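You operate a simulated robot arm through the tools that you are given. There is no shell and no other tool.

You are at the controls of a simulated robot arm. One attempt, no reset.

Task
Blow the crumbs off the rail with the blow nozzle, then park it.
Fine: aim at the red mark first, open the purple screw, hold the yellow valve button; screw shut again.

Only the result counts: the job must be done as asked and must still hold three seconds after the hand-in. Knocking over, shifting, dropping, spilling or breaking anything else fails it.

Robot
A 7-joint arm with a two-finger parallel gripper, fixed in place. Base frame: the origin is on the floor under the middle of its stand, x ahead of it, y to its left, z up. Lengths are in m, angles in rad, forces in N, time in s.
With the tool pointing down near the work surface it reaches from about 0.1 to 0.62 m from the base axis. Its first joint turns from -2.897 to 2.897 rad. Payload 1.57 kg.
The TCP is the grasp point between the finger pads, 0.03 m short of the fingertips. In the tool frame z runs along the fingers and y along their closing line. The gripper opens to 0.08 m. The fingers are 0.017 m wide and 0.012 m thick; the gripper's body (0.04 by 0.082 m) begins 0.08 m behind the TCP.
Orientation is that of the tool frame in the base frame, as a unit quaternion [x, y, z, w]. With the fingers straight down and closing along the base's y, the tool's x points along the base's -x, its y along +y and its z along -z.

Tools
- The arm moves only by the tool drive_tool. Its argument "moves" is a list that holds one entry, the list of rows, each a list of 6 numbers: the shift along the tool's x, y, z in units of 40 mm (1.0 is 40 mm), then the turn, a rotation vector about the tool's x, y, z in units of 4 degrees (1.0 is 4 degrees). In form: [[[x, y, z, wx, wy, wz], ...]]. A call has 1 to 20 rows; each row shifts and turns the commanded pose from where the row before left it, along the tool's axes as they then stand. "gripper" is the closure, from 0 (fully open) to 1 (shut), set as the call begins (left out, the last holds). A call with a number of a shift or a turn outside -1 to 1 is refused whole. A row lasts 0.2 s, in which the tool goes at most 0.05 m and 0.15 rad; a call with a longer step from one row to the next is refused whole, and so is a gripper value outside its range. A pose out of reach is approached as far as the arm can. The call stops where the force on the tool passes 40 N (or 10 N more than at its start, if that is more) or the arm is blocked; 0.2 s more then pass. Each finger travels about 0.072 m/s and halts on what it meets, pressing with about 34 N; the grip force reading is that of the motor and also rises with nothing between the fingers. The clock runs only during rows and for 0.2 s after the last one: add rows that do not move to give the fingers time. The reply holds the time, the measured pose of the TCP, the force on the tool along the base axes, the opening and the grip force, in the units named above and with some noise, with the torque about the TCP (base axes, N m) and any sound that the robot's microphone picked up.
- Cameras (640 x 400 px; columns grow to the right, rows downward): "scene" is fixed at [0.0516, -0.6501, 1.8537]; the picture's right is [0.80, -0.61, 0.00], its down [-0.34, -0.45, -0.83] and it looks along [0.50, 0.66, -0.56] (base axes); focal length 310 px, centre (320, 200). "wrist" rides on the gripper at [0.072, -0.007, -0.122] in the tool frame; the picture's right is [0.09, 1.00, 0.00], its down [-0.84, 0.08, -0.54] and it looks along [-0.54, 0.05, 0.84] (tool axes); focal length 238 px, centre (320, 200).
- capture(camera): a new picture of that camera. It takes no simulated time.
- lift_body(by): slides the trunk up (or, below 0, down) by that many m; the arm rides with it, the base frame stays. It gives what a move gives, with no picture.
- measure_at(camera, pixels): for up to 12 pixels [column, row] of the newest picture of that camera ("zoom" is the newest enlarged one), the place [x, y, z] in the base frame of the surface seen there, good to about 0.002 m. It takes no simulated time.
- zoom(camera, box): a new picture of the part [left, top, right, bottom] of that camera's present view, enlarged. It takes no simulated time.
- sign_off(): hands the job in; it is judged then, once.

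Leave the gripper open and the arm clear of the work at the hand-in unless told otherwise.

The tools are called after ">>>" as a command line: name --argument value ..., lists and objects as JSON in quotes. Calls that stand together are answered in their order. drive_tool: Moves the arm, as the interface text tells. Its arguments: {"type":"object","properties":{"moves":{"type":"array","items":{"type":"array","items":{"type":"array","items":{"type":"number"}}}},"gripper":{"type":"number"}},"required":["moves"]} The other tools are called the same way: lift_body (by) moves the trunk up or down; capture (camera) takes a picture; measure_at (camera, pixels) gives the place of the surface under pixels of a picture; zoom (camera, box) takes an enlarged picture of a part of a camera's view; sign_off () hands the job in.

At the start:

```text
time_s: 0.0
ee_pos: [0.3015, 0.144, 1.4719]
orientation: [0.0, 1.0, -0.001, 0.0]
ft_force: [-0.1, -0.3, -0.6]
moment: [0.02, 0.01, 0.02]
width: 0.0799
gripper_force: 0.1
trunk travel left (down, up): [-0.425, 0.055]
```

scene: 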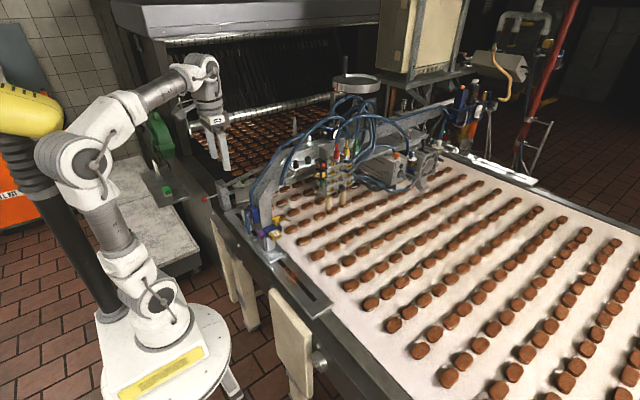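
wrist: 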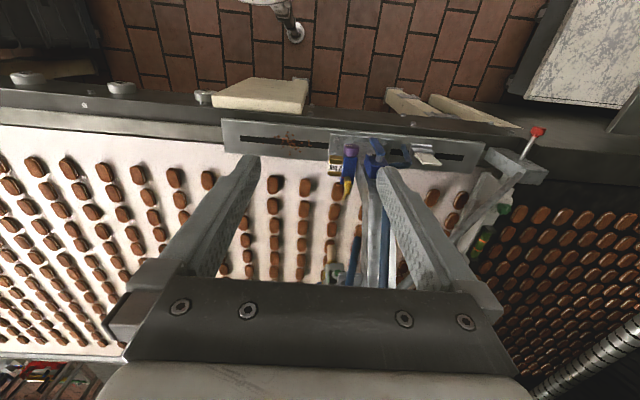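

I see a conveyor with a rail at its near edge and a blue/purple/yellow nozzle near scene pixel (270,225). In the wrist view there are crumbs near (290,140). I'll zoom in on both views next.

>>> zoom --camera "scene" --box '[200, 160, 360, 320]'

>>> zoom --camera "wrist" --box '[210, 100, 530, 300]'

```text
2.50 times, centred on (280, 240) of scene
```

zoom: 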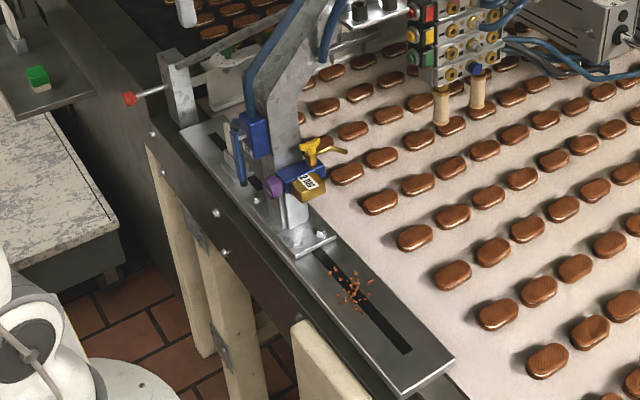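

```text
2.00 times, centred on (370, 200) of wrist
```

zoom: 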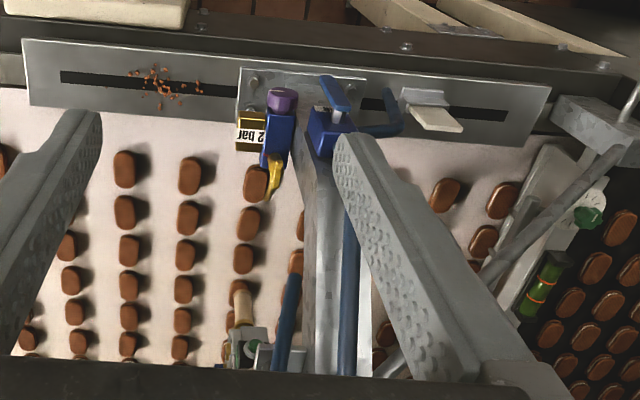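

The nozzle assembly appears at scene (270-285, 222-238). I'll zoom tighter to tell its parts apart and find the red mark.

>>> zoom --camera "scene" --box '[250, 200, 300, 232]'

>>> zoom --camera "scene" --box '[230, 180, 310, 260]'

>>> zoom --camera "wrist" --box '[320, 125, 400, 205]'

>>> zoom --camera "wrist" --box '[380, 125, 460, 175]'

```text
12.50 times, centred on (275, 216) of scene
```

zoom: 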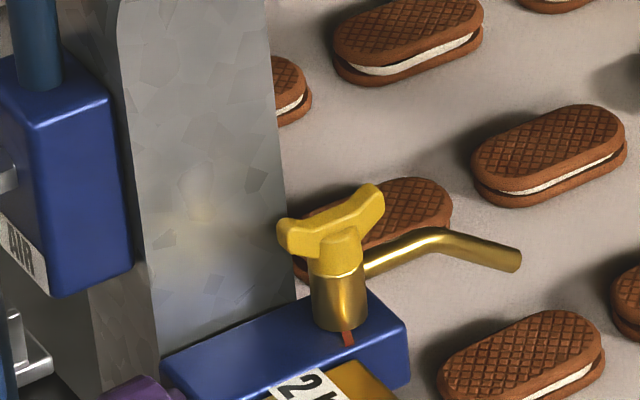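

```text
5.00 times, centred on (270, 220) of scene
```

zoom: 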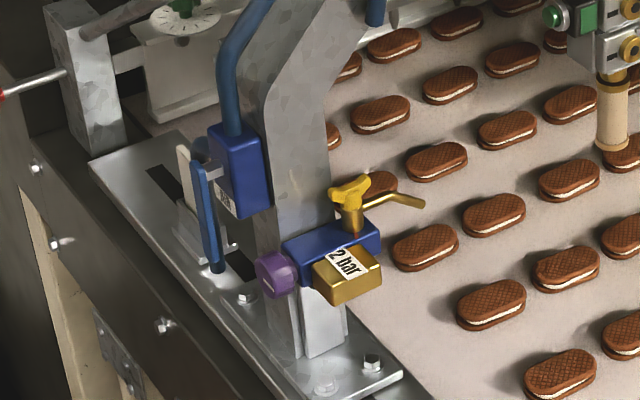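

```text
5.00 times, centred on (360, 165) of wrist
```

zoom: 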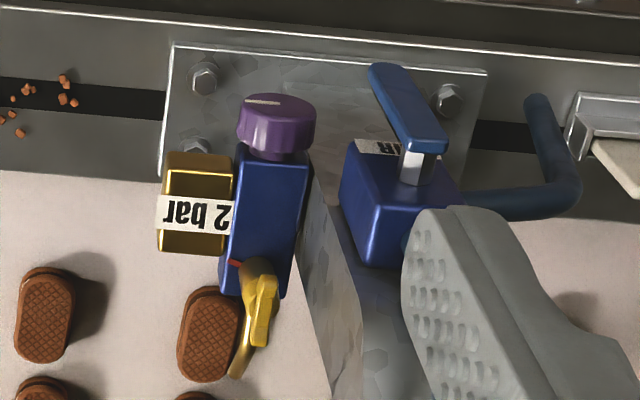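

```text
8.00 times, centred on (420, 150) of wrist
```

zoom: 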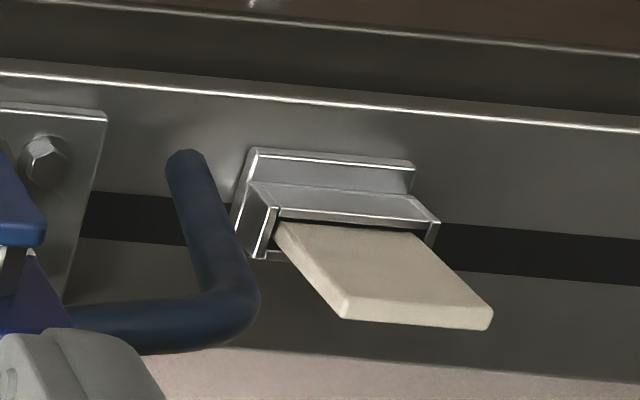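

Two devices are visible. One is a blue block with a purple knob, a yellow T-piece and brass spout, and a red tick at the spout's base. The other is an AIR block with a blue lever. There is also a valve island with coloured buttons near scene (335,180), so I'll zoom there.

>>> zoom --camera "scene" --box '[305, 150, 365, 210]'

>>> zoom --camera "scene" --box '[190, 170, 270, 230]'

>>> zoom --camera "scene" --box '[270, 60, 470, 210]'

>>> zoom --camera "wrist" --box '[220, 110, 340, 180]'

```text
6.67 times, centred on (335, 180) of scene
```

zoom: 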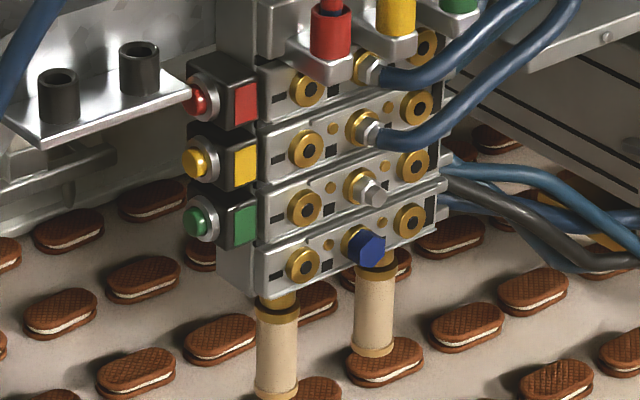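

```text
6.67 times, centred on (230, 200) of scene
```

zoom: 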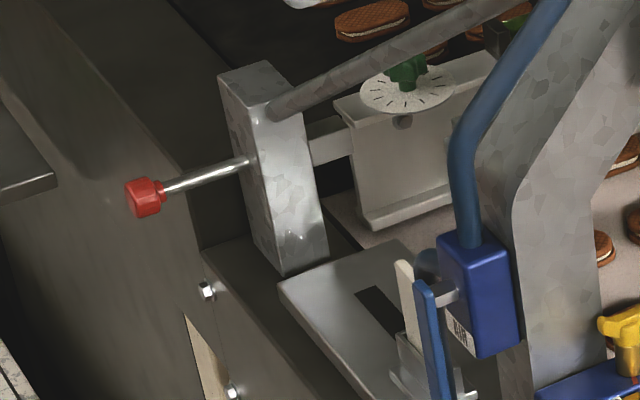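

```text
2.67 times, centred on (370, 135) of scene
```

zoom: 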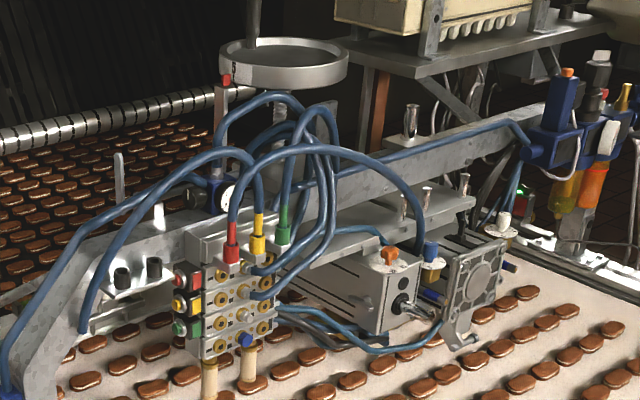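

```text
5.33 times, centred on (280, 145) of wrist
```

zoom: 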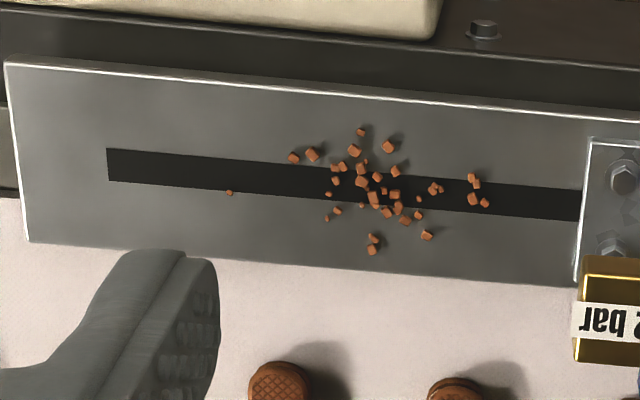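

The valve island has red, yellow and green push buttons, with the yellow one at zoom (195,162), i.e. scene (334,174). I'll measure the main features in 3D, starting with a fresh zoom on the nozzle block.

>>> zoom --camera "scene" --box '[260, 212, 300, 242]'

>>> measure_at --camera "scene" --pixels '[[334, 174], [335, 165], [335, 183], [342, 174], [267, 192], [288, 232], [300, 275], [228, 198], [210, 198]]'

```text
13.33 times, centred on (280, 227) of scene
```

zoom: 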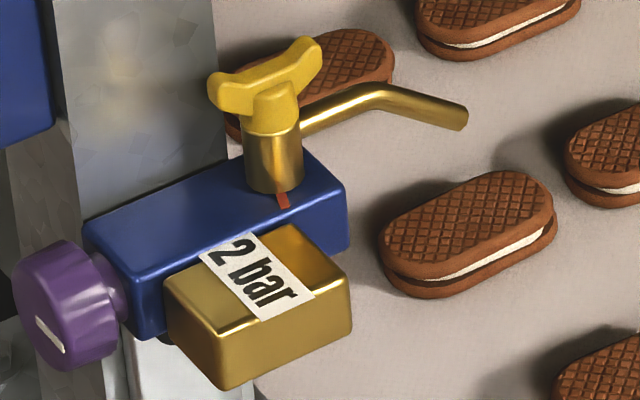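

```text
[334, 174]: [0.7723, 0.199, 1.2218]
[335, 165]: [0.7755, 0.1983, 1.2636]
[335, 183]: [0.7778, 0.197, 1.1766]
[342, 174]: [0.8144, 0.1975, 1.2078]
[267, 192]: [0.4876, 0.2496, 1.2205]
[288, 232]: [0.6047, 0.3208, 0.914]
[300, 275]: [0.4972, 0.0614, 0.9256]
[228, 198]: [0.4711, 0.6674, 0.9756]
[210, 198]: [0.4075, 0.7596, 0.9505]
```

The yellow island button is at about (0.772, 0.199, 1.222) and appears to face -x. Using the last enlarged nozzle picture, I'll measure the purple knob (65,310), T-handle ends (215,95) and (318,50), spout tip (462,118), red mark (283,200), blue body corners and gold block.

>>> measure_at --camera "zoom" --pixels '[[45, 335], [40, 290], [80, 270], [100, 340], [218, 95], [312, 55], [275, 92], [460, 118], [378, 97], [284, 200], [270, 165], [330, 200]]'

>>> measure_at --camera "zoom" --pixels '[[95, 222], [280, 155], [130, 270], [340, 190], [230, 370], [340, 300], [200, 285], [310, 245], [100, 265], [115, 290], [160, 60], [30, 100]]'

```text
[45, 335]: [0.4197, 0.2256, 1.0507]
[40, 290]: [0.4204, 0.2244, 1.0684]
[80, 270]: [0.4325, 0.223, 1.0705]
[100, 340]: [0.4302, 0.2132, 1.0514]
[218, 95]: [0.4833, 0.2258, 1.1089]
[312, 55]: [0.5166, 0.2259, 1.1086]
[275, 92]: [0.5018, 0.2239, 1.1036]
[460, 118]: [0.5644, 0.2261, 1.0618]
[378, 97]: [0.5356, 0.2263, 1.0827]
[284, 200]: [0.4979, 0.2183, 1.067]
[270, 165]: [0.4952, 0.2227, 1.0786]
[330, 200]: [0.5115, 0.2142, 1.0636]
```

```text
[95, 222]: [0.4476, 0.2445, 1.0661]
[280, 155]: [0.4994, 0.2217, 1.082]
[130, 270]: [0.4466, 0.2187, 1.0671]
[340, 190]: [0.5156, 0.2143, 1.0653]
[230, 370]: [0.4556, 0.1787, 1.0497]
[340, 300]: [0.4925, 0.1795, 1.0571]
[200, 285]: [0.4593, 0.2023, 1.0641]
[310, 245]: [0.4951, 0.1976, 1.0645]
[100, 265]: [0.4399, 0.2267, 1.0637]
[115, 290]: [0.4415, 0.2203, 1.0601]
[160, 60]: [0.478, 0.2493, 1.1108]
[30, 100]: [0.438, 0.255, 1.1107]
```

Findings so far:
- The nozzle's T-handle is centred near (0.50, 0.228, 1.109), with the spout pointing +x.
- The red tick is on the -y side, toward the crumbs.
- The purple knob is at about (0.42–0.435, 0.228, 1.055), with its axis along x.

Next I'll measure the beam outline, the arm's joints, the valve island buttons and the crumb field.

>>> zoom --camera "scene" --box '[235, 130, 355, 230]'

>>> measure_at --camera "scene" --pixels '[[150, 310], [140, 260], [85, 165], [100, 130], [160, 90], [205, 70], [215, 115], [200, 340], [160, 290], [125, 355]]'

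>>> measure_at --camera "wrist" --pixels '[[289, 140], [300, 142], [275, 137], [262, 145], [308, 145], [285, 150], [240, 140], [225, 125], [300, 132], [480, 160], [350, 150], [425, 155]]'

```text
4.00 times, centred on (295, 180) of scene
```

zoom: 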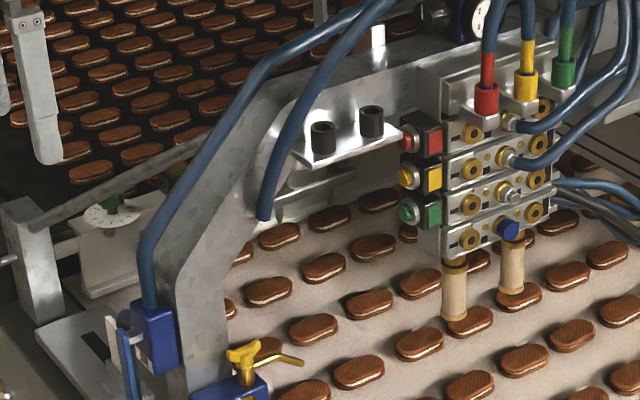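

```text
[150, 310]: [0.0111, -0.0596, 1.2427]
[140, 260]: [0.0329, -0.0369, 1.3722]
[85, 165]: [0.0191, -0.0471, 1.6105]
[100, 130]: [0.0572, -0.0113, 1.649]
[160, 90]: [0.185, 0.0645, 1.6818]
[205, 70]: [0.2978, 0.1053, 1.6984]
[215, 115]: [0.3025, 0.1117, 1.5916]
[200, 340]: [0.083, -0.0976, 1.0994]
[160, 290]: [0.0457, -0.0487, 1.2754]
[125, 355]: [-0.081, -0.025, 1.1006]
```

```text
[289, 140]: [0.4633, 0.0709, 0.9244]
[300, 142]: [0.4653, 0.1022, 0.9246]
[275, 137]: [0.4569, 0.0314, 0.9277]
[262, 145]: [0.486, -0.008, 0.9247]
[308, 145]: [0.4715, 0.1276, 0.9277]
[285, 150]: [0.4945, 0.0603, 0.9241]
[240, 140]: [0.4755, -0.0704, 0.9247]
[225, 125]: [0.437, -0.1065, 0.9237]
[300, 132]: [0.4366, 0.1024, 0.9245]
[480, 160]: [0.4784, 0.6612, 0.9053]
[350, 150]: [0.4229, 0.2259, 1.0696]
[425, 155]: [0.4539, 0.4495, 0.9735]
```

The crumbs lie at x≈0.44–0.50, y≈-0.01 to 0.13, z≈0.924. In this zoom I'll measure the beam's outline, the dangling blue hose end at (265,215), the bracket with two black cups and the island buttons.

>>> measure_at --camera "zoom" --pixels '[[265, 213], [272, 160], [300, 100], [340, 50], [225, 330], [222, 290], [245, 220], [275, 170], [180, 290], [205, 200], [290, 155], [400, 140]]'

>>> measure_at --camera "zoom" --pixels '[[404, 138], [404, 178], [404, 212], [413, 178], [425, 178], [436, 178], [455, 300], [512, 270], [323, 130], [370, 110], [150, 240], [430, 90]]'

```text
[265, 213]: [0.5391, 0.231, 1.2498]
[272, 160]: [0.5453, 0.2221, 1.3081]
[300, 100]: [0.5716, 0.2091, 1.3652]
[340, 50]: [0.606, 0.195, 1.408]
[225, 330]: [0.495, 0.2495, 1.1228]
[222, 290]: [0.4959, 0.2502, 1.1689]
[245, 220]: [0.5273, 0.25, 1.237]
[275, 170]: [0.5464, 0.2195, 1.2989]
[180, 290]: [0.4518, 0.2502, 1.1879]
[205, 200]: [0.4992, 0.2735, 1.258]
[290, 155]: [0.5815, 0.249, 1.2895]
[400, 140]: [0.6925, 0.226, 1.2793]
```

```text
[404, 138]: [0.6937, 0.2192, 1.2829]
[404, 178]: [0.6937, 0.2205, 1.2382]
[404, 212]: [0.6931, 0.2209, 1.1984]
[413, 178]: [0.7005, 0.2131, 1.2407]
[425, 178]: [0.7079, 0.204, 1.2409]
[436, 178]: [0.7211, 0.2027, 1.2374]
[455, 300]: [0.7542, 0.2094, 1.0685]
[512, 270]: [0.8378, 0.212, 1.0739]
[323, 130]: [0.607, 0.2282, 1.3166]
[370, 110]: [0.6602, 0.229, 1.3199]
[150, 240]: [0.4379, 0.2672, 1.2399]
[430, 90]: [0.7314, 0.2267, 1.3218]
```

Corrected measurement: the yellow valve button's tip is at about (0.694, 0.2205, 1.238), facing -x. A blue hose end dangles at (0.539, 0.231, 1.25) and must be avoided. The beam face is at y≈0.25, right behind the T-handle, so vertical grasping won't fit. I'll lower the arm 0.16 m in free space for a closer wrist view of the nozzle.

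>>> drive_tool --moves '[[[0, -0.5, 1, 0, 0, 0], [0, -0.5, 1, 0, 0, 0], [0, 0, 1, 0, 0, 0], [0, 0, 1, 0, 0, 0]]]' --gripper 0

>>> capture --camera "wrist"

```text
time_s: 1.0
ee_pos: [0.3018, 0.1052, 1.3117]
orientation: [0.0, 1.0, 0.0, 0.0]
ft_force: [0.0, -0.5, -0.2]
moment: [-0.01, 0.02, 0.03]
width: 0.0799
gripper_force: 0.1
trunk travel left (down, up): [-0.425, 0.055]
```

```text
taken
```

wrist: 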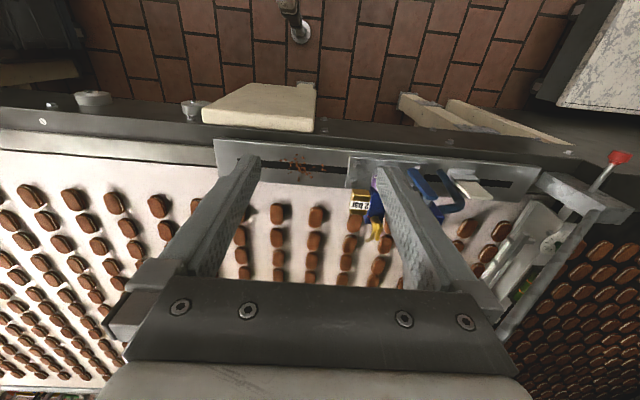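

The nozzle is hidden behind a finger at (400,200). I'll move +y by 0.10 m, forward 0.03 m and down 0.09 m so it appears between the fingers. That stays about 0.1 m away from the beam and AIR block.

>>> drive_tool --moves '[[[-0.25, 0.85, 0.75, 0, 0, 0], [-0.25, 0.85, 0.75, 0, 0, 0], [-0.25, 0.85, 0.75, 0, 0, 0]]]'

>>> capture --camera "wrist"

>>> zoom --camera "wrist" --box '[270, 120, 430, 280]'

```text
time_s: 1.8
ee_pos: [0.3279, 0.2058, 1.2205]
orientation: [0.0, 1.0, -0.001, 0.0]
ft_force: [0.3, 0.6, 0.1]
moment: [0.0, -0.02, 0.01]
width: 0.08
gripper_force: 0.2
trunk travel left (down, up): [-0.425, 0.055]
```

```text
taken
```

wrist: 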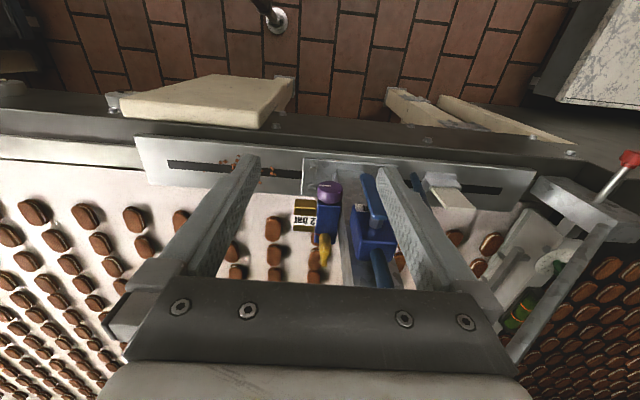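

```text
2.50 times, centred on (350, 200) of wrist
```

zoom: 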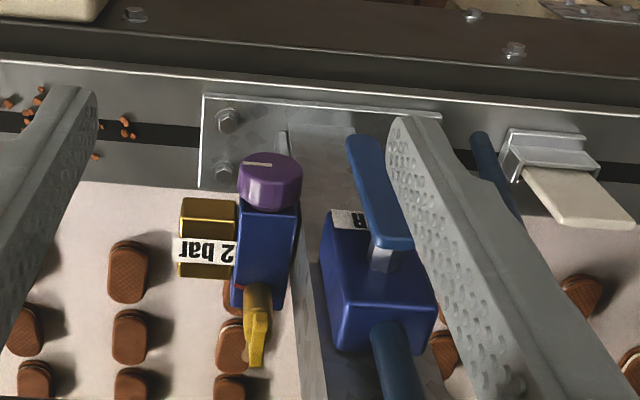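

>>> zoom --camera "wrist" --box '[285, 170, 349, 210]'

>>> zoom --camera "wrist" --box '[285, 210, 365, 260]'

>>> measure_at --camera "wrist" --pixels '[[368, 176], [376, 210], [366, 230], [375, 258], [355, 200], [329, 185], [330, 195], [320, 200], [338, 195], [328, 238], [322, 262], [325, 250]]'

```text
10.00 times, centred on (317, 190) of wrist
```

zoom: 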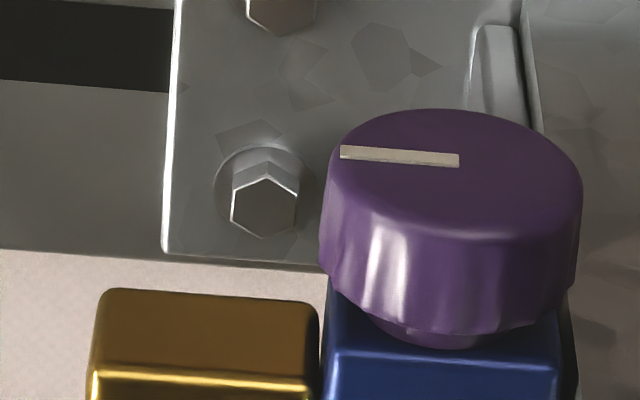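

```text
8.00 times, centred on (325, 235) of wrist
```

zoom: 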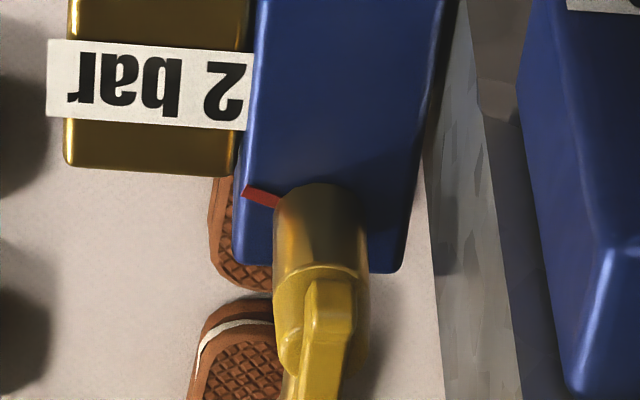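

```text
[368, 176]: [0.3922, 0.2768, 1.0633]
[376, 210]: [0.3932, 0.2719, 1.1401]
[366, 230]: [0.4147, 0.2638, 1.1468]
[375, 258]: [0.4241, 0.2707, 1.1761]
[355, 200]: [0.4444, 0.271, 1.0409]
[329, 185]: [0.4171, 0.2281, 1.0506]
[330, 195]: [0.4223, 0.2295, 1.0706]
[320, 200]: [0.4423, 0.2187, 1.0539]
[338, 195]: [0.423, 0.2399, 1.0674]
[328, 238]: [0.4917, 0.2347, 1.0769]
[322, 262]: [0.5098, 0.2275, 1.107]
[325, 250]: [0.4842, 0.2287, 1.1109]
```

The AIR lever sits at x≈0.39, y≈0.27, z 1.06–1.145, close beside the knob. The red mark's direction is important, so I'll zoom in tightly on the cylinder base and on the knob face to measure them.

>>> zoom --camera "wrist" --box '[308, 225, 340, 245]'

>>> measure_at --camera "zoom" --pixels '[[175, 120], [210, 135], [190, 128], [250, 110], [330, 95], [300, 250], [420, 250], [250, 200], [440, 200], [330, 160], [120, 290], [500, 290]]'

```text
16.00 times, centred on (324, 235) of wrist
```

zoom: 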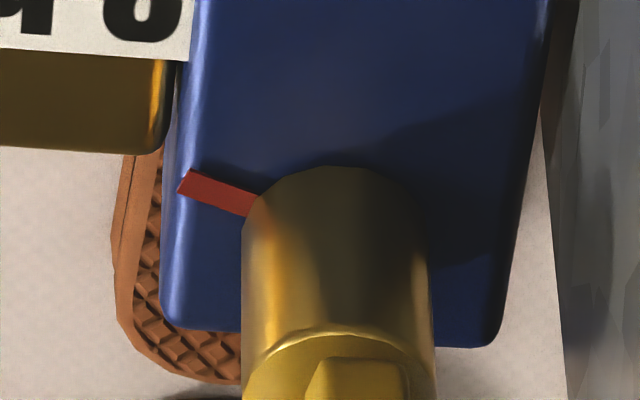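

```text
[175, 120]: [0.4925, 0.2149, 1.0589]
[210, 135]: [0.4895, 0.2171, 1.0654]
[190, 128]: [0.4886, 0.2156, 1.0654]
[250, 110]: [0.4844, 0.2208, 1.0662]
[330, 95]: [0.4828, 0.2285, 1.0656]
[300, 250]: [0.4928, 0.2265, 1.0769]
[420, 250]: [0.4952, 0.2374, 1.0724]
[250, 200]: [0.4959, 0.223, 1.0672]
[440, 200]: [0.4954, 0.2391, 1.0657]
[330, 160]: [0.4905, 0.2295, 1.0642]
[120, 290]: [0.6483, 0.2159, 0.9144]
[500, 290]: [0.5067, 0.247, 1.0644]
```

>>> measure_at --camera "zoom" --pixels '[[184, 183], [192, 186], [210, 192], [230, 198], [245, 207], [185, 190], [195, 175], [245, 195], [335, 172], [290, 350], [360, 345], [430, 345]]'

>>> zoom --camera "wrist" --box '[300, 235, 348, 265]'

```text
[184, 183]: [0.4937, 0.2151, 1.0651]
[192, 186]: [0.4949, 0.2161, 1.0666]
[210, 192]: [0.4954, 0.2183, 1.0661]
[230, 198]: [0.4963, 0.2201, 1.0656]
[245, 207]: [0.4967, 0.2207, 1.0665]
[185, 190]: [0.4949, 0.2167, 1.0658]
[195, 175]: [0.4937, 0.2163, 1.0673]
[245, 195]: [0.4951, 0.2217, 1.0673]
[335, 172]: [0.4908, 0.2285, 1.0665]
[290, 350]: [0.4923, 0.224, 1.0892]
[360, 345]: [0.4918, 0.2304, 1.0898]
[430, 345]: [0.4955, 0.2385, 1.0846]
```

```text
13.33 times, centred on (324, 250) of wrist
```

zoom: 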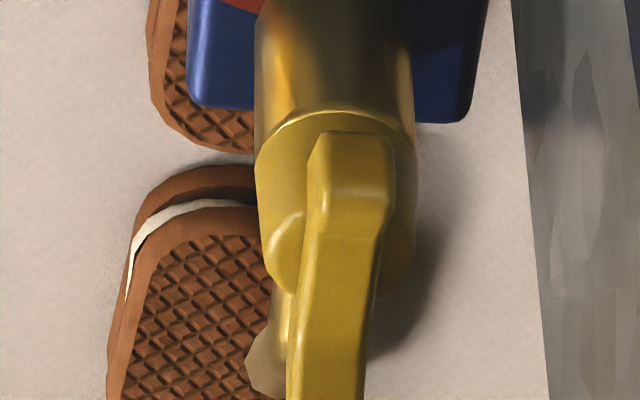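

Measured values:
- Swivel axis at about (0.4997, 0.230).
- T-bar lies along x, about ±0.0175 m long and 8.6 mm wide, top at z≈1.111.
- Red mark lies about 15–21° toward -x from the -y direction.
- The spout must turn clockwise (seen from above) by about 105–110°.

The beam is too close for a normal grip. I'll lean the tool 48° with the hand toward -y, close the fingers, and push the T-bar's -x wing. First I'll lean the tool here in free space.

>>> drive_tool --moves '[[[0, -1, 0, 0, 0, 0], [0, -1, 0, 0, 0, 0], [0, 0, 0, -1, 0, 0], [0, 0, 0, -1, 0, 0], [0, 0, 0, -1, 0, 0], [0, 0, 0, -1, 0, 0], [0, 0, 0, -1, 0, 0], [0, 0, 0, -1, 0, 0], [0, 0, 0, -1, 0, 0], [0, 0, 0, -1, 0, 0], [0, 0, 0, -1, 0, 0], [0, 0, 0, -1, 0, 0], [0, 0, 0, -1, 0, 0], [0, 0, 0, -1, 0, 0]]]' --gripper 1

>>> capture --camera "scene"

>>> capture --camera "wrist"

```text
time_s: 4.8
ee_pos: [0.3299, 0.1247, 1.2221]
orientation: [0.0, 0.913, 0.408, 0.001]
ft_force: [0.8, 0.5, -0.5]
moment: [-0.01, -0.01, -0.02]
width: 0.0
gripper_force: 21.3
trunk travel left (down, up): [-0.425, 0.055]
```

```text
taken
```

scene: 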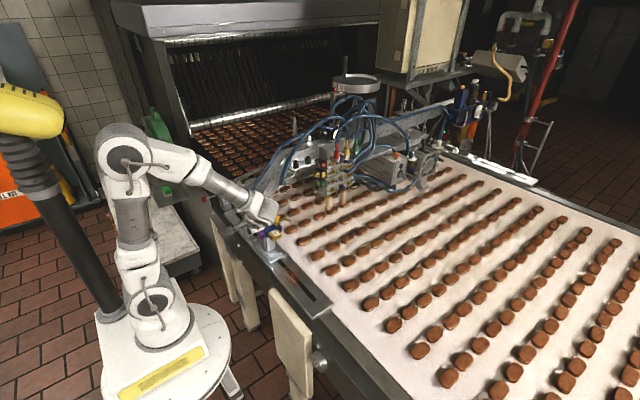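

```text
taken
```

wrist: 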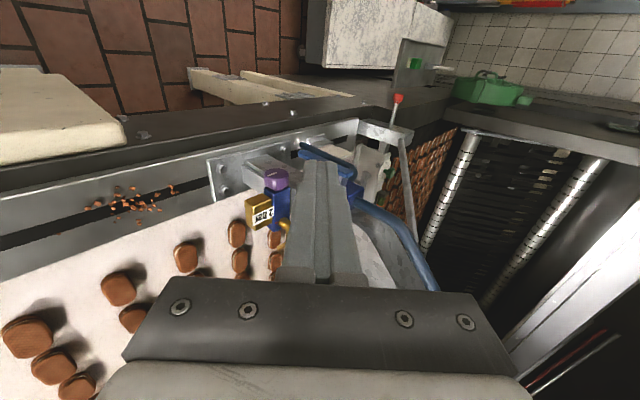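

The lean is achieved: the tool points +y and down at 48°. The nozzle and its red mark are visible at about (270,205). Next I'll move +x 0.149 m at y≈0.125, then down 0.104 m. That puts the closed fingertips on the -y side of the T-bar, roughly 35–40 mm short of contact.

>>> drive_tool --moves '[[[-0.929, 0, 0, 0, 0, 0], [-0.929, 0, 0, 0, 0, 0], [-0.929, 0, 0, 0, 0, 0], [-0.929, 0, 0, 0, 0, 0], [0, -0.644, 0.58, 0, 0, 0], [0, -0.644, 0.58, 0, 0, 0], [0, -0.644, 0.58, 0, 0, 0], [0, 0, 0, 0, 0, 0]]]'

>>> capture --camera "scene"

>>> zoom --camera "scene" --box '[248, 200, 312, 240]'

>>> capture --camera "wrist"

```text
time_s: 6.6
ee_pos: [0.4783, 0.1273, 1.1199]
orientation: [0.0, 0.913, 0.407, 0.001]
ft_force: [0.2, 1.1, -0.9]
moment: [-0.02, 0.0, 0.0]
width: 0.0
gripper_force: 21.2
trunk travel left (down, up): [-0.425, 0.055]
```

```text
taken
```

scene: 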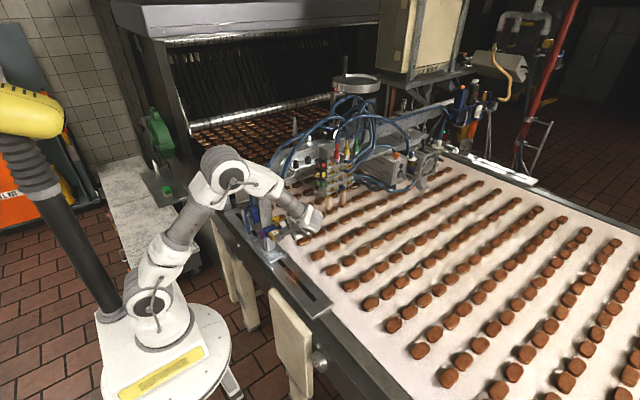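

```text
10.00 times, centred on (280, 220) of scene
```

zoom: 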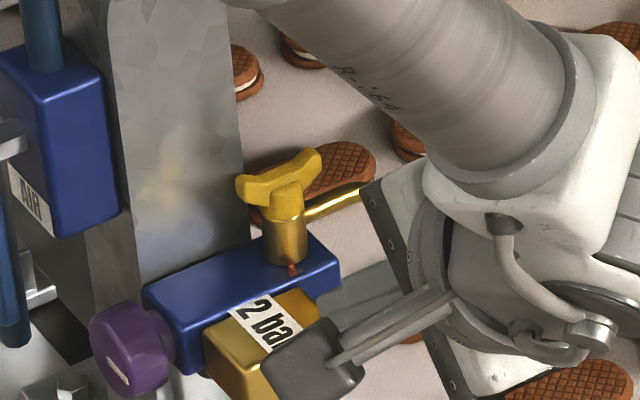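

```text
taken
```

wrist: 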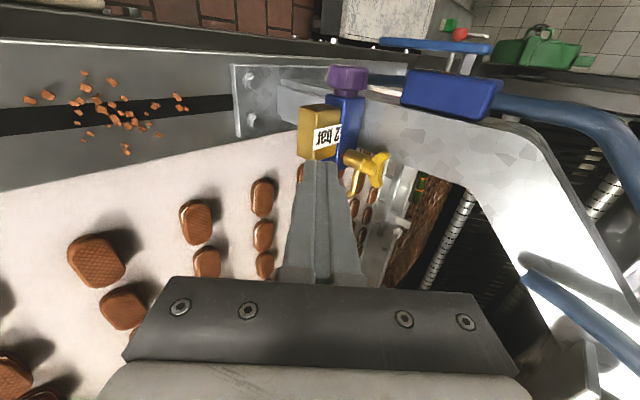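

The closed fingertips (wrist (320,165)) are approaching the T-handle (wrist (370,168)) from the -y side. I'll zoom here to measure the T's wing from this angle before touching it.

>>> zoom --camera "wrist" --box '[300, 130, 412, 200]'

>>> measure_at --camera "wrist" --pixels '[[384, 154], [371, 162], [371, 180], [378, 157], [375, 184], [355, 192], [350, 157], [347, 152], [312, 162], [328, 162], [320, 170], [360, 160]]'

```text
5.71 times, centred on (356, 165) of wrist
```

zoom: 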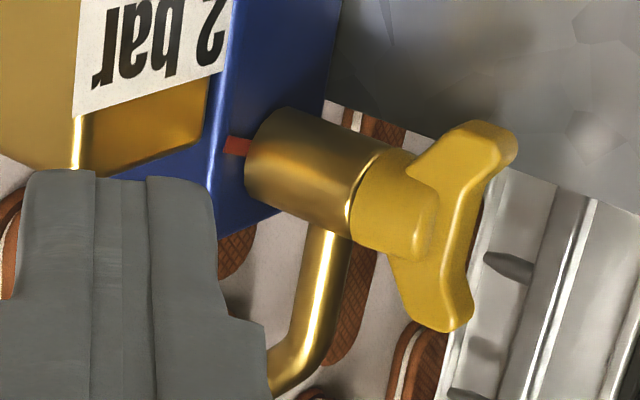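

```text
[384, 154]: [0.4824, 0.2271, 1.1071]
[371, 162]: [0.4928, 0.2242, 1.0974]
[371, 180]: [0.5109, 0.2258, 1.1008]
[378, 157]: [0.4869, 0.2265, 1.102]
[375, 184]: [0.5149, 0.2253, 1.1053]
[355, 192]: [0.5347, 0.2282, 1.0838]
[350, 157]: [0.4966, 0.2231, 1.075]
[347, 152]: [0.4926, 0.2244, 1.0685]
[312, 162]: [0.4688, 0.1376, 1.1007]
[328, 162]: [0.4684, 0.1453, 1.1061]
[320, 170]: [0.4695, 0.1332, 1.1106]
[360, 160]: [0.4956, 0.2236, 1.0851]
```

The T-bar's -x wing end is at (0.482, 0.227, 1.107), which matches my estimate. I'll advance +y 58 mm to just short of contact and check.

>>> drive_tool --moves '[[[0, 0.308, 0.373, 0, 0, 0], [0, 0.308, 0.373, 0, 0, 0], [0, 0.308, 0.373, 0, 0, 0], [0, 0, 0, 0, 0, 0]]]'

>>> zoom --camera "wrist" --box '[272, 110, 400, 190]'

```text
time_s: 7.6
ee_pos: [0.4808, 0.1851, 1.1158]
orientation: [0.0, 0.913, 0.407, 0.0]
ft_force: [0.4, -0.1, -0.2]
moment: [0.01, -0.03, -0.01]
width: 0.0
gripper_force: 21.6
trunk travel left (down, up): [-0.425, 0.055]
```

```text
5.00 times, centred on (336, 150) of wrist
```

zoom: 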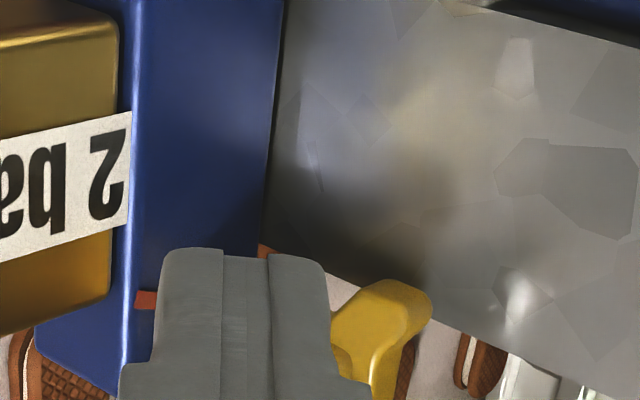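

The fingertips are right in front of the wing. I'll measure the fingertip corners and the wing to refine the gap before pushing.

>>> measure_at --camera "zoom" --pixels '[[320, 270], [325, 300], [280, 262], [180, 255], [335, 340], [400, 290], [425, 300], [375, 300], [345, 330], [360, 350]]'

```text
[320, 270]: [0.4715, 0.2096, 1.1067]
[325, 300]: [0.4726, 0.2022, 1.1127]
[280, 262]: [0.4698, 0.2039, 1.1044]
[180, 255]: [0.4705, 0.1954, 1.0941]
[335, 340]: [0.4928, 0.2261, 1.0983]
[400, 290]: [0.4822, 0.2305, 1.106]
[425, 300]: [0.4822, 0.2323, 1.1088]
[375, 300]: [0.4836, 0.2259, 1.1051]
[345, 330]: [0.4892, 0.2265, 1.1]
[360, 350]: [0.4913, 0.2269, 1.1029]
```

The finger's +x edge is at x≈0.487 and its tip edge at y≈0.213, so there's about 11 mm to go. I'll push +y by 17.5 mm in small rows for an expected turn of about 30°, watching force and sound.

>>> drive_tool --moves '[[[0, 0.09, 0.1, 0, 0, 0], [0, 0.09, 0.1, 0, 0, 0], [0, 0.038, 0.042, 0, 0, 0], [0, 0.038, 0.042, 0, 0, 0], [0, 0.038, 0.042, 0, 0, 0], [0, 0, 0, 0, 0, 0]]]'

>>> zoom --camera "wrist" --box '[272, 110, 400, 190]'

>>> zoom --camera "scene" --box '[248, 200, 312, 240]'

```text
time_s: 9.0
ee_pos: [0.4795, 0.2025, 1.1143]
orientation: [0.0, 0.914, 0.406, 0.0]
ft_force: [-2.2, -0.7, 0.1]
moment: [-0.04, 0.03, 0.09]
width: 0.0003
gripper_force: 21.7
trunk travel left (down, up): [-0.425, 0.055]
```

```text
5.00 times, centred on (336, 150) of wrist
```

zoom: 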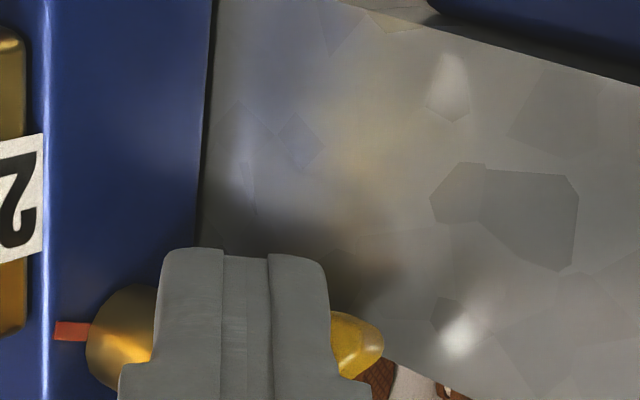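

```text
10.00 times, centred on (280, 220) of scene
```

zoom: 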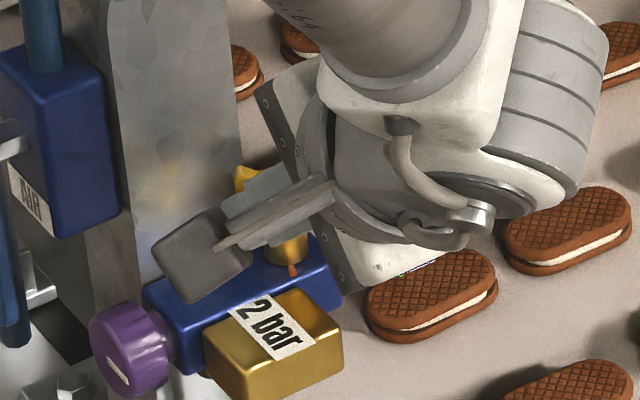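

The T is turning with only about 2 N. I'll continue carefully. The stem and brass cylinder limit how far +x I can go here, so I'll push only to about 65° this way and push the spout itself for the rest.

>>> drive_tool --moves '[[[-0.038, 0.052, 0.058, 0, 0, 0], [-0.038, 0.052, 0.058, 0, 0, 0], [-0.012, 0.038, 0.042, 0, 0, 0], [0, 0.038, 0.042, 0, 0, 0], [0, 0, 0, 0, 0, 0]]]'

>>> zoom --camera "wrist" --box '[272, 110, 400, 190]'

>>> capture --camera "wrist"

```text
time_s: 10.2
ee_pos: [0.4824, 0.213, 1.1159]
orientation: [-0.001, 0.913, 0.407, 0.001]
ft_force: [-2.2, -0.2, 0.9]
moment: [0.01, 0.0, 0.06]
width: 0.0002
gripper_force: 21.3
trunk travel left (down, up): [-0.425, 0.055]
```

```text
5.00 times, centred on (336, 150) of wrist
```

zoom: 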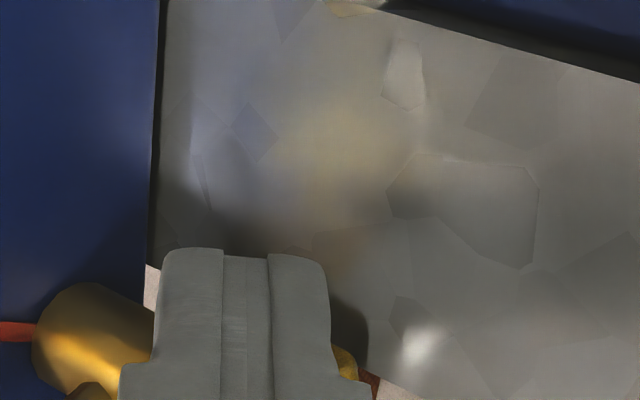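

```text
taken
```

wrist: 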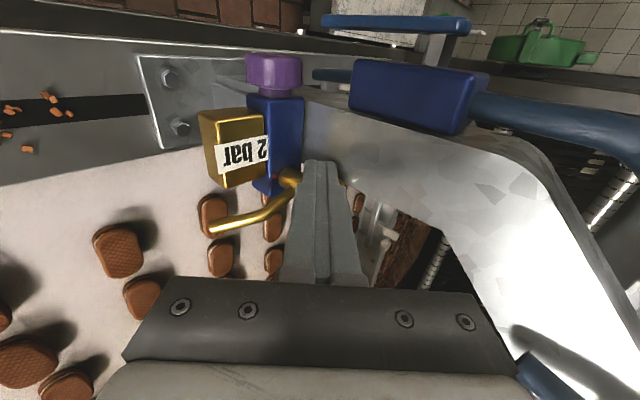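

The spout is now visible from (300,185) to its tip at (212,230), swung well toward -y. I'll measure it.

>>> zoom --camera "wrist" --box '[190, 150, 318, 230]'

>>> measure_at --camera "wrist" --pixels '[[212, 231], [225, 226], [240, 222], [255, 216], [265, 212], [275, 203], [283, 196], [290, 188], [275, 178], [235, 185], [222, 150]]'

```text
5.00 times, centred on (254, 190) of wrist
```

zoom: 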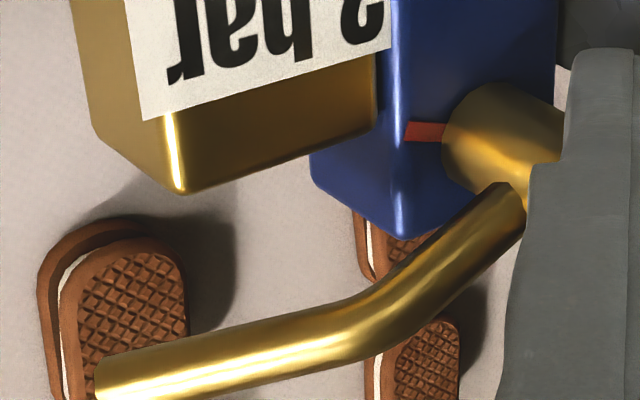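

```text
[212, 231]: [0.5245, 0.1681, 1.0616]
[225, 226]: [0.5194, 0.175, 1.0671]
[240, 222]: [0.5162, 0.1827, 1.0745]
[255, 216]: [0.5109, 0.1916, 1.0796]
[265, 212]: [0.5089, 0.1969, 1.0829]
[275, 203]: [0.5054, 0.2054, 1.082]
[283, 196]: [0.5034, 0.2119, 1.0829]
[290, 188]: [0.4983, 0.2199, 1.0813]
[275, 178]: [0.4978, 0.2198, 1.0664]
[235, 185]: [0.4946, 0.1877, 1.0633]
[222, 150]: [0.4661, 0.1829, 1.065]
```

The spout is at an azimuth of about -67°, and about 40° remain to the mark. I'll retreat -y, rise, move around to the +x side of the spout (x≈0.5485) and check before lowering.

>>> drive_tool --moves '[[[0.1, -0.167, -0.186, 0, 0, 0], [0, -0.448, -0.498, 0, 0, 0], [0, -0.448, -0.498, 0, 0, 0], [0, 0.613, -0.552, 0, 0, 0], [-0.881, 0, 0, 0, 0, 0], [-0.881, 0, 0, 0, 0, 0], [0, 0, 0, 0, 0, 0]]]'

>>> capture --camera "wrist"

>>> zoom --camera "scene" --box '[248, 200, 312, 240]'

```text
time_s: 11.8
ee_pos: [0.5503, 0.1458, 1.1477]
orientation: [0.001, 0.913, 0.407, 0.0]
ft_force: [0.6, -0.5, -0.5]
moment: [0.01, 0.01, 0.05]
width: 0.0
gripper_force: 21.6
trunk travel left (down, up): [-0.425, 0.055]
```

```text
taken
```

wrist: 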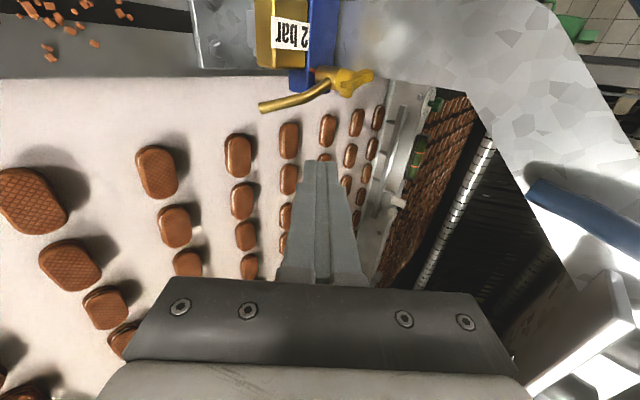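

```text
10.00 times, centred on (280, 220) of scene
```

zoom: 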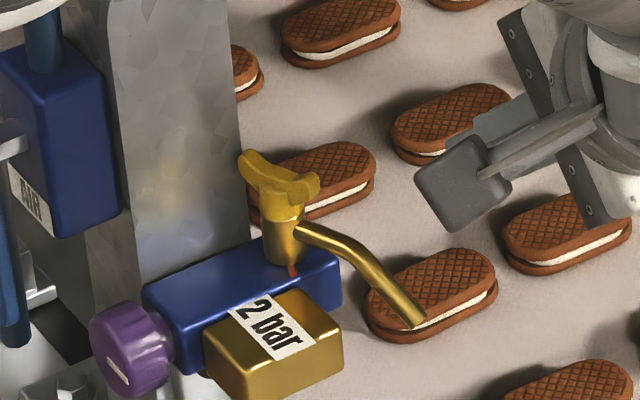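

The path is clear. I'll lower the fingertips to the +x side of the spout: +y 25 mm, down 54 mm, tip bottom at z≈1.067, above the gold block's level.

>>> drive_tool --moves '[[[0, -0.297, 0.683, 0, 0, 0], [0, -0.297, 0.683, 0, 0, 0], [0, 0, 0, 0, 0, 0]]]'

>>> capture --camera "wrist"

>>> measure_at --camera "wrist" --pixels '[[314, 163], [320, 163], [328, 163], [306, 163], [335, 164], [320, 180]]'

>>> zoom --camera "scene" --box '[248, 200, 312, 240]'

```text
time_s: 12.6
ee_pos: [0.5502, 0.1741, 1.0939]
orientation: [0.001, 0.914, 0.406, 0.0]
ft_force: [0.0, 0.0, 0.3]
moment: [0.02, 0.02, 0.0]
width: 0.0
gripper_force: 21.7
trunk travel left (down, up): [-0.425, 0.055]
```

```text
taken
```

wrist: 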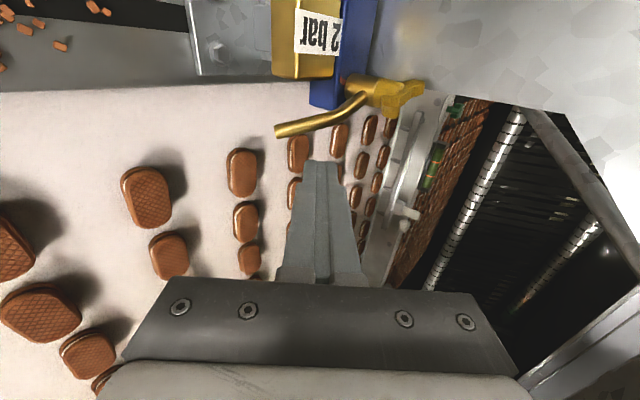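

```text
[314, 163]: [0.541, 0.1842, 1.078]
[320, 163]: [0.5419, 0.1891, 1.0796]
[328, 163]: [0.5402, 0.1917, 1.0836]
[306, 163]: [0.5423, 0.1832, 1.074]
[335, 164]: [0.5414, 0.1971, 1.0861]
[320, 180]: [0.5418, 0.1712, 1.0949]
```

```text
10.00 times, centred on (280, 220) of scene
```

zoom: 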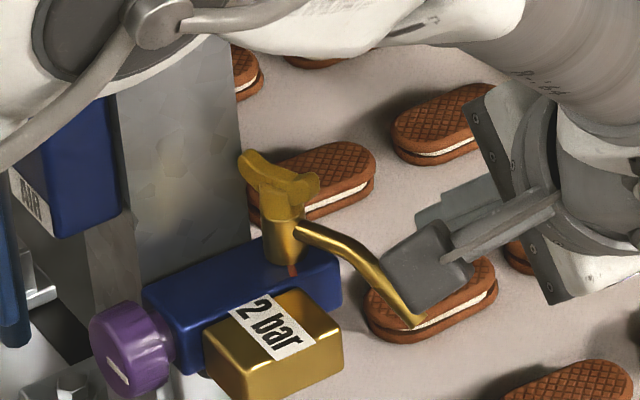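

The finger's -x face is at x≈0.541, with the spout ahead at about 0.525. Before sweeping, I'll check the whole arm's clearance in the full scene view.

>>> capture --camera "scene"

>>> measure_at --camera "scene" --pixels '[[245, 200], [262, 203], [250, 190], [230, 190], [285, 195], [300, 205], [265, 185]]'

```text
taken
```

scene: 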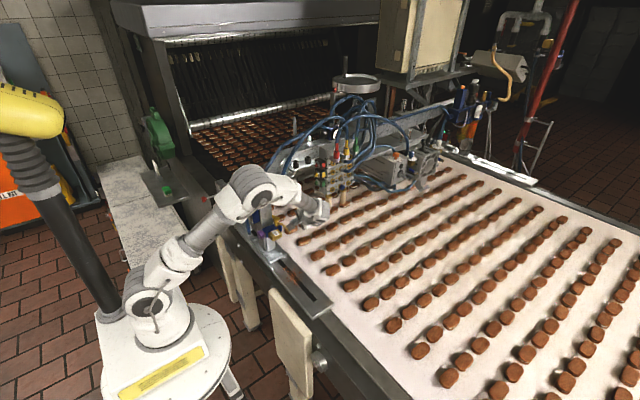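

```text
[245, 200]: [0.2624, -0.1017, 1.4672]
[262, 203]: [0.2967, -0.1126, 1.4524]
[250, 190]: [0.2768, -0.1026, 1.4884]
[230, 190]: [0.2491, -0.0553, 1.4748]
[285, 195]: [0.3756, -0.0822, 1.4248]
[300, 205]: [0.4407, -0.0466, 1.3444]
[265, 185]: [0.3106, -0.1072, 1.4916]
```

The elbow is at y≈-0.1, z≈1.45, clear of everything. I'll sweep -x 38 mm in small rows to push the spout toward -90°.

>>> drive_tool --moves '[[[0.2, 0, 0, 0, 0, 0], [0.2, 0, 0, 0, 0, 0], [0.15, 0, 0, 0, 0, 0], [0.15, 0, 0, 0, 0, 0], [0.125, 0, 0, 0, 0, 0], [0.125, 0, 0, 0, 0, 0], [0, 0, 0, 0, 0, 0]]]'

>>> capture --camera "wrist"

>>> zoom --camera "wrist" --box '[250, 110, 378, 190]'

>>> zoom --camera "scene" --box '[248, 200, 312, 240]'

```text
time_s: 14.2
ee_pos: [0.5109, 0.1741, 1.0921]
orientation: [0.0, 0.913, 0.407, -0.001]
ft_force: [-0.2, 0.0, 0.3]
moment: [0.03, 0.01, -0.04]
width: 0.0003
gripper_force: 21.4
trunk travel left (down, up): [-0.425, 0.055]
```

```text
taken
```

wrist: 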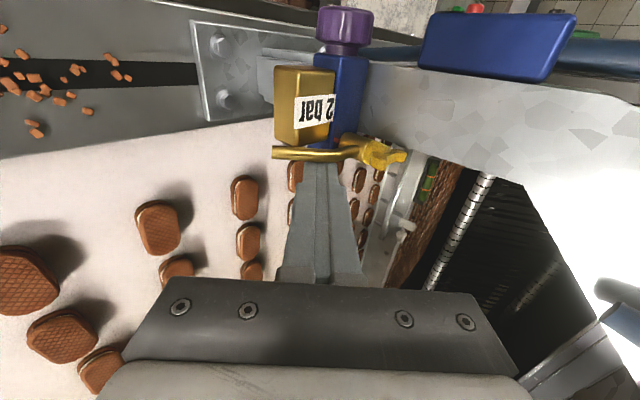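

```text
5.00 times, centred on (314, 150) of wrist
```

zoom: 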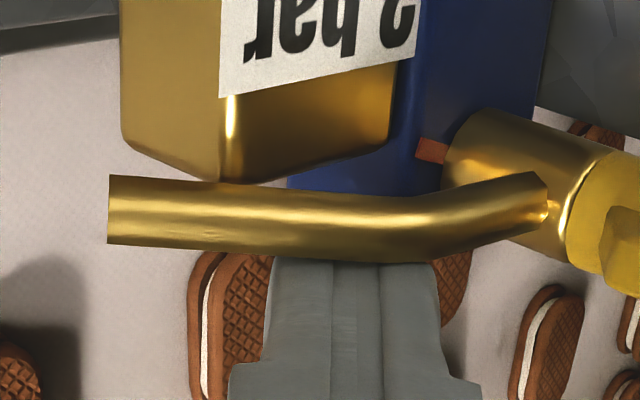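

```text
10.00 times, centred on (280, 220) of scene
```

zoom: 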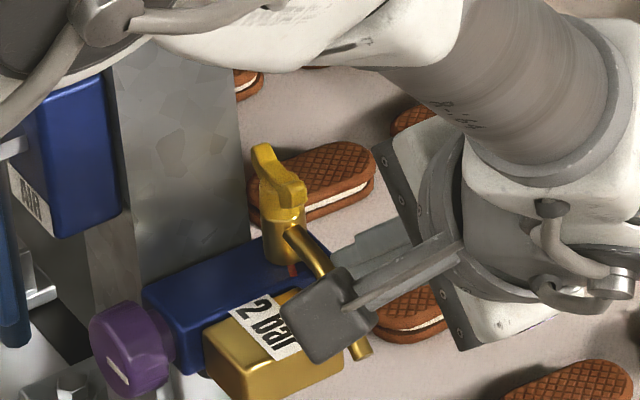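

The spout is at about -88° with almost no force. I'll measure the red mark again from this closer viewpoint to fix the target angle.

>>> zoom --camera "wrist" --box '[318, 130, 366, 160]'

>>> measure_at --camera "zoom" --pixels '[[212, 118], [225, 130], [240, 135], [255, 140], [265, 150], [215, 140], [280, 130], [330, 90], [400, 150], [300, 200], [330, 160]]'

```text
13.33 times, centred on (342, 145) of wrist
```

zoom: 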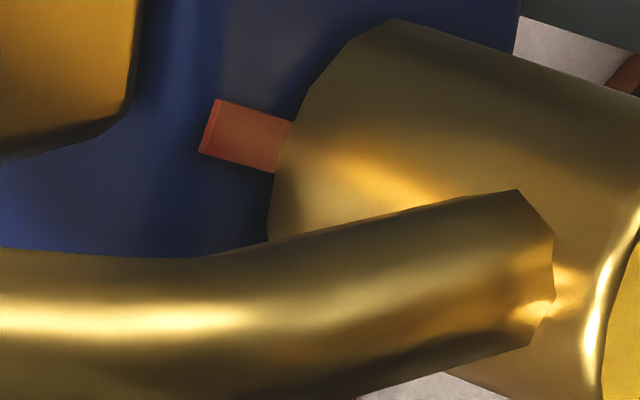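

```text
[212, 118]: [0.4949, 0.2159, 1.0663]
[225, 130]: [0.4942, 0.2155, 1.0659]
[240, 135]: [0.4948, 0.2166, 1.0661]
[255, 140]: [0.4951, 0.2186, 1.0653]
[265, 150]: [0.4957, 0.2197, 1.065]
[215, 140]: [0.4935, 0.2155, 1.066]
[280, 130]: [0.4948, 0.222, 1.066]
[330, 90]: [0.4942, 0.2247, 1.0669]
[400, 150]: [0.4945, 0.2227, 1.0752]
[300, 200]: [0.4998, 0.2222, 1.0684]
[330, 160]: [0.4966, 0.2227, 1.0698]
```

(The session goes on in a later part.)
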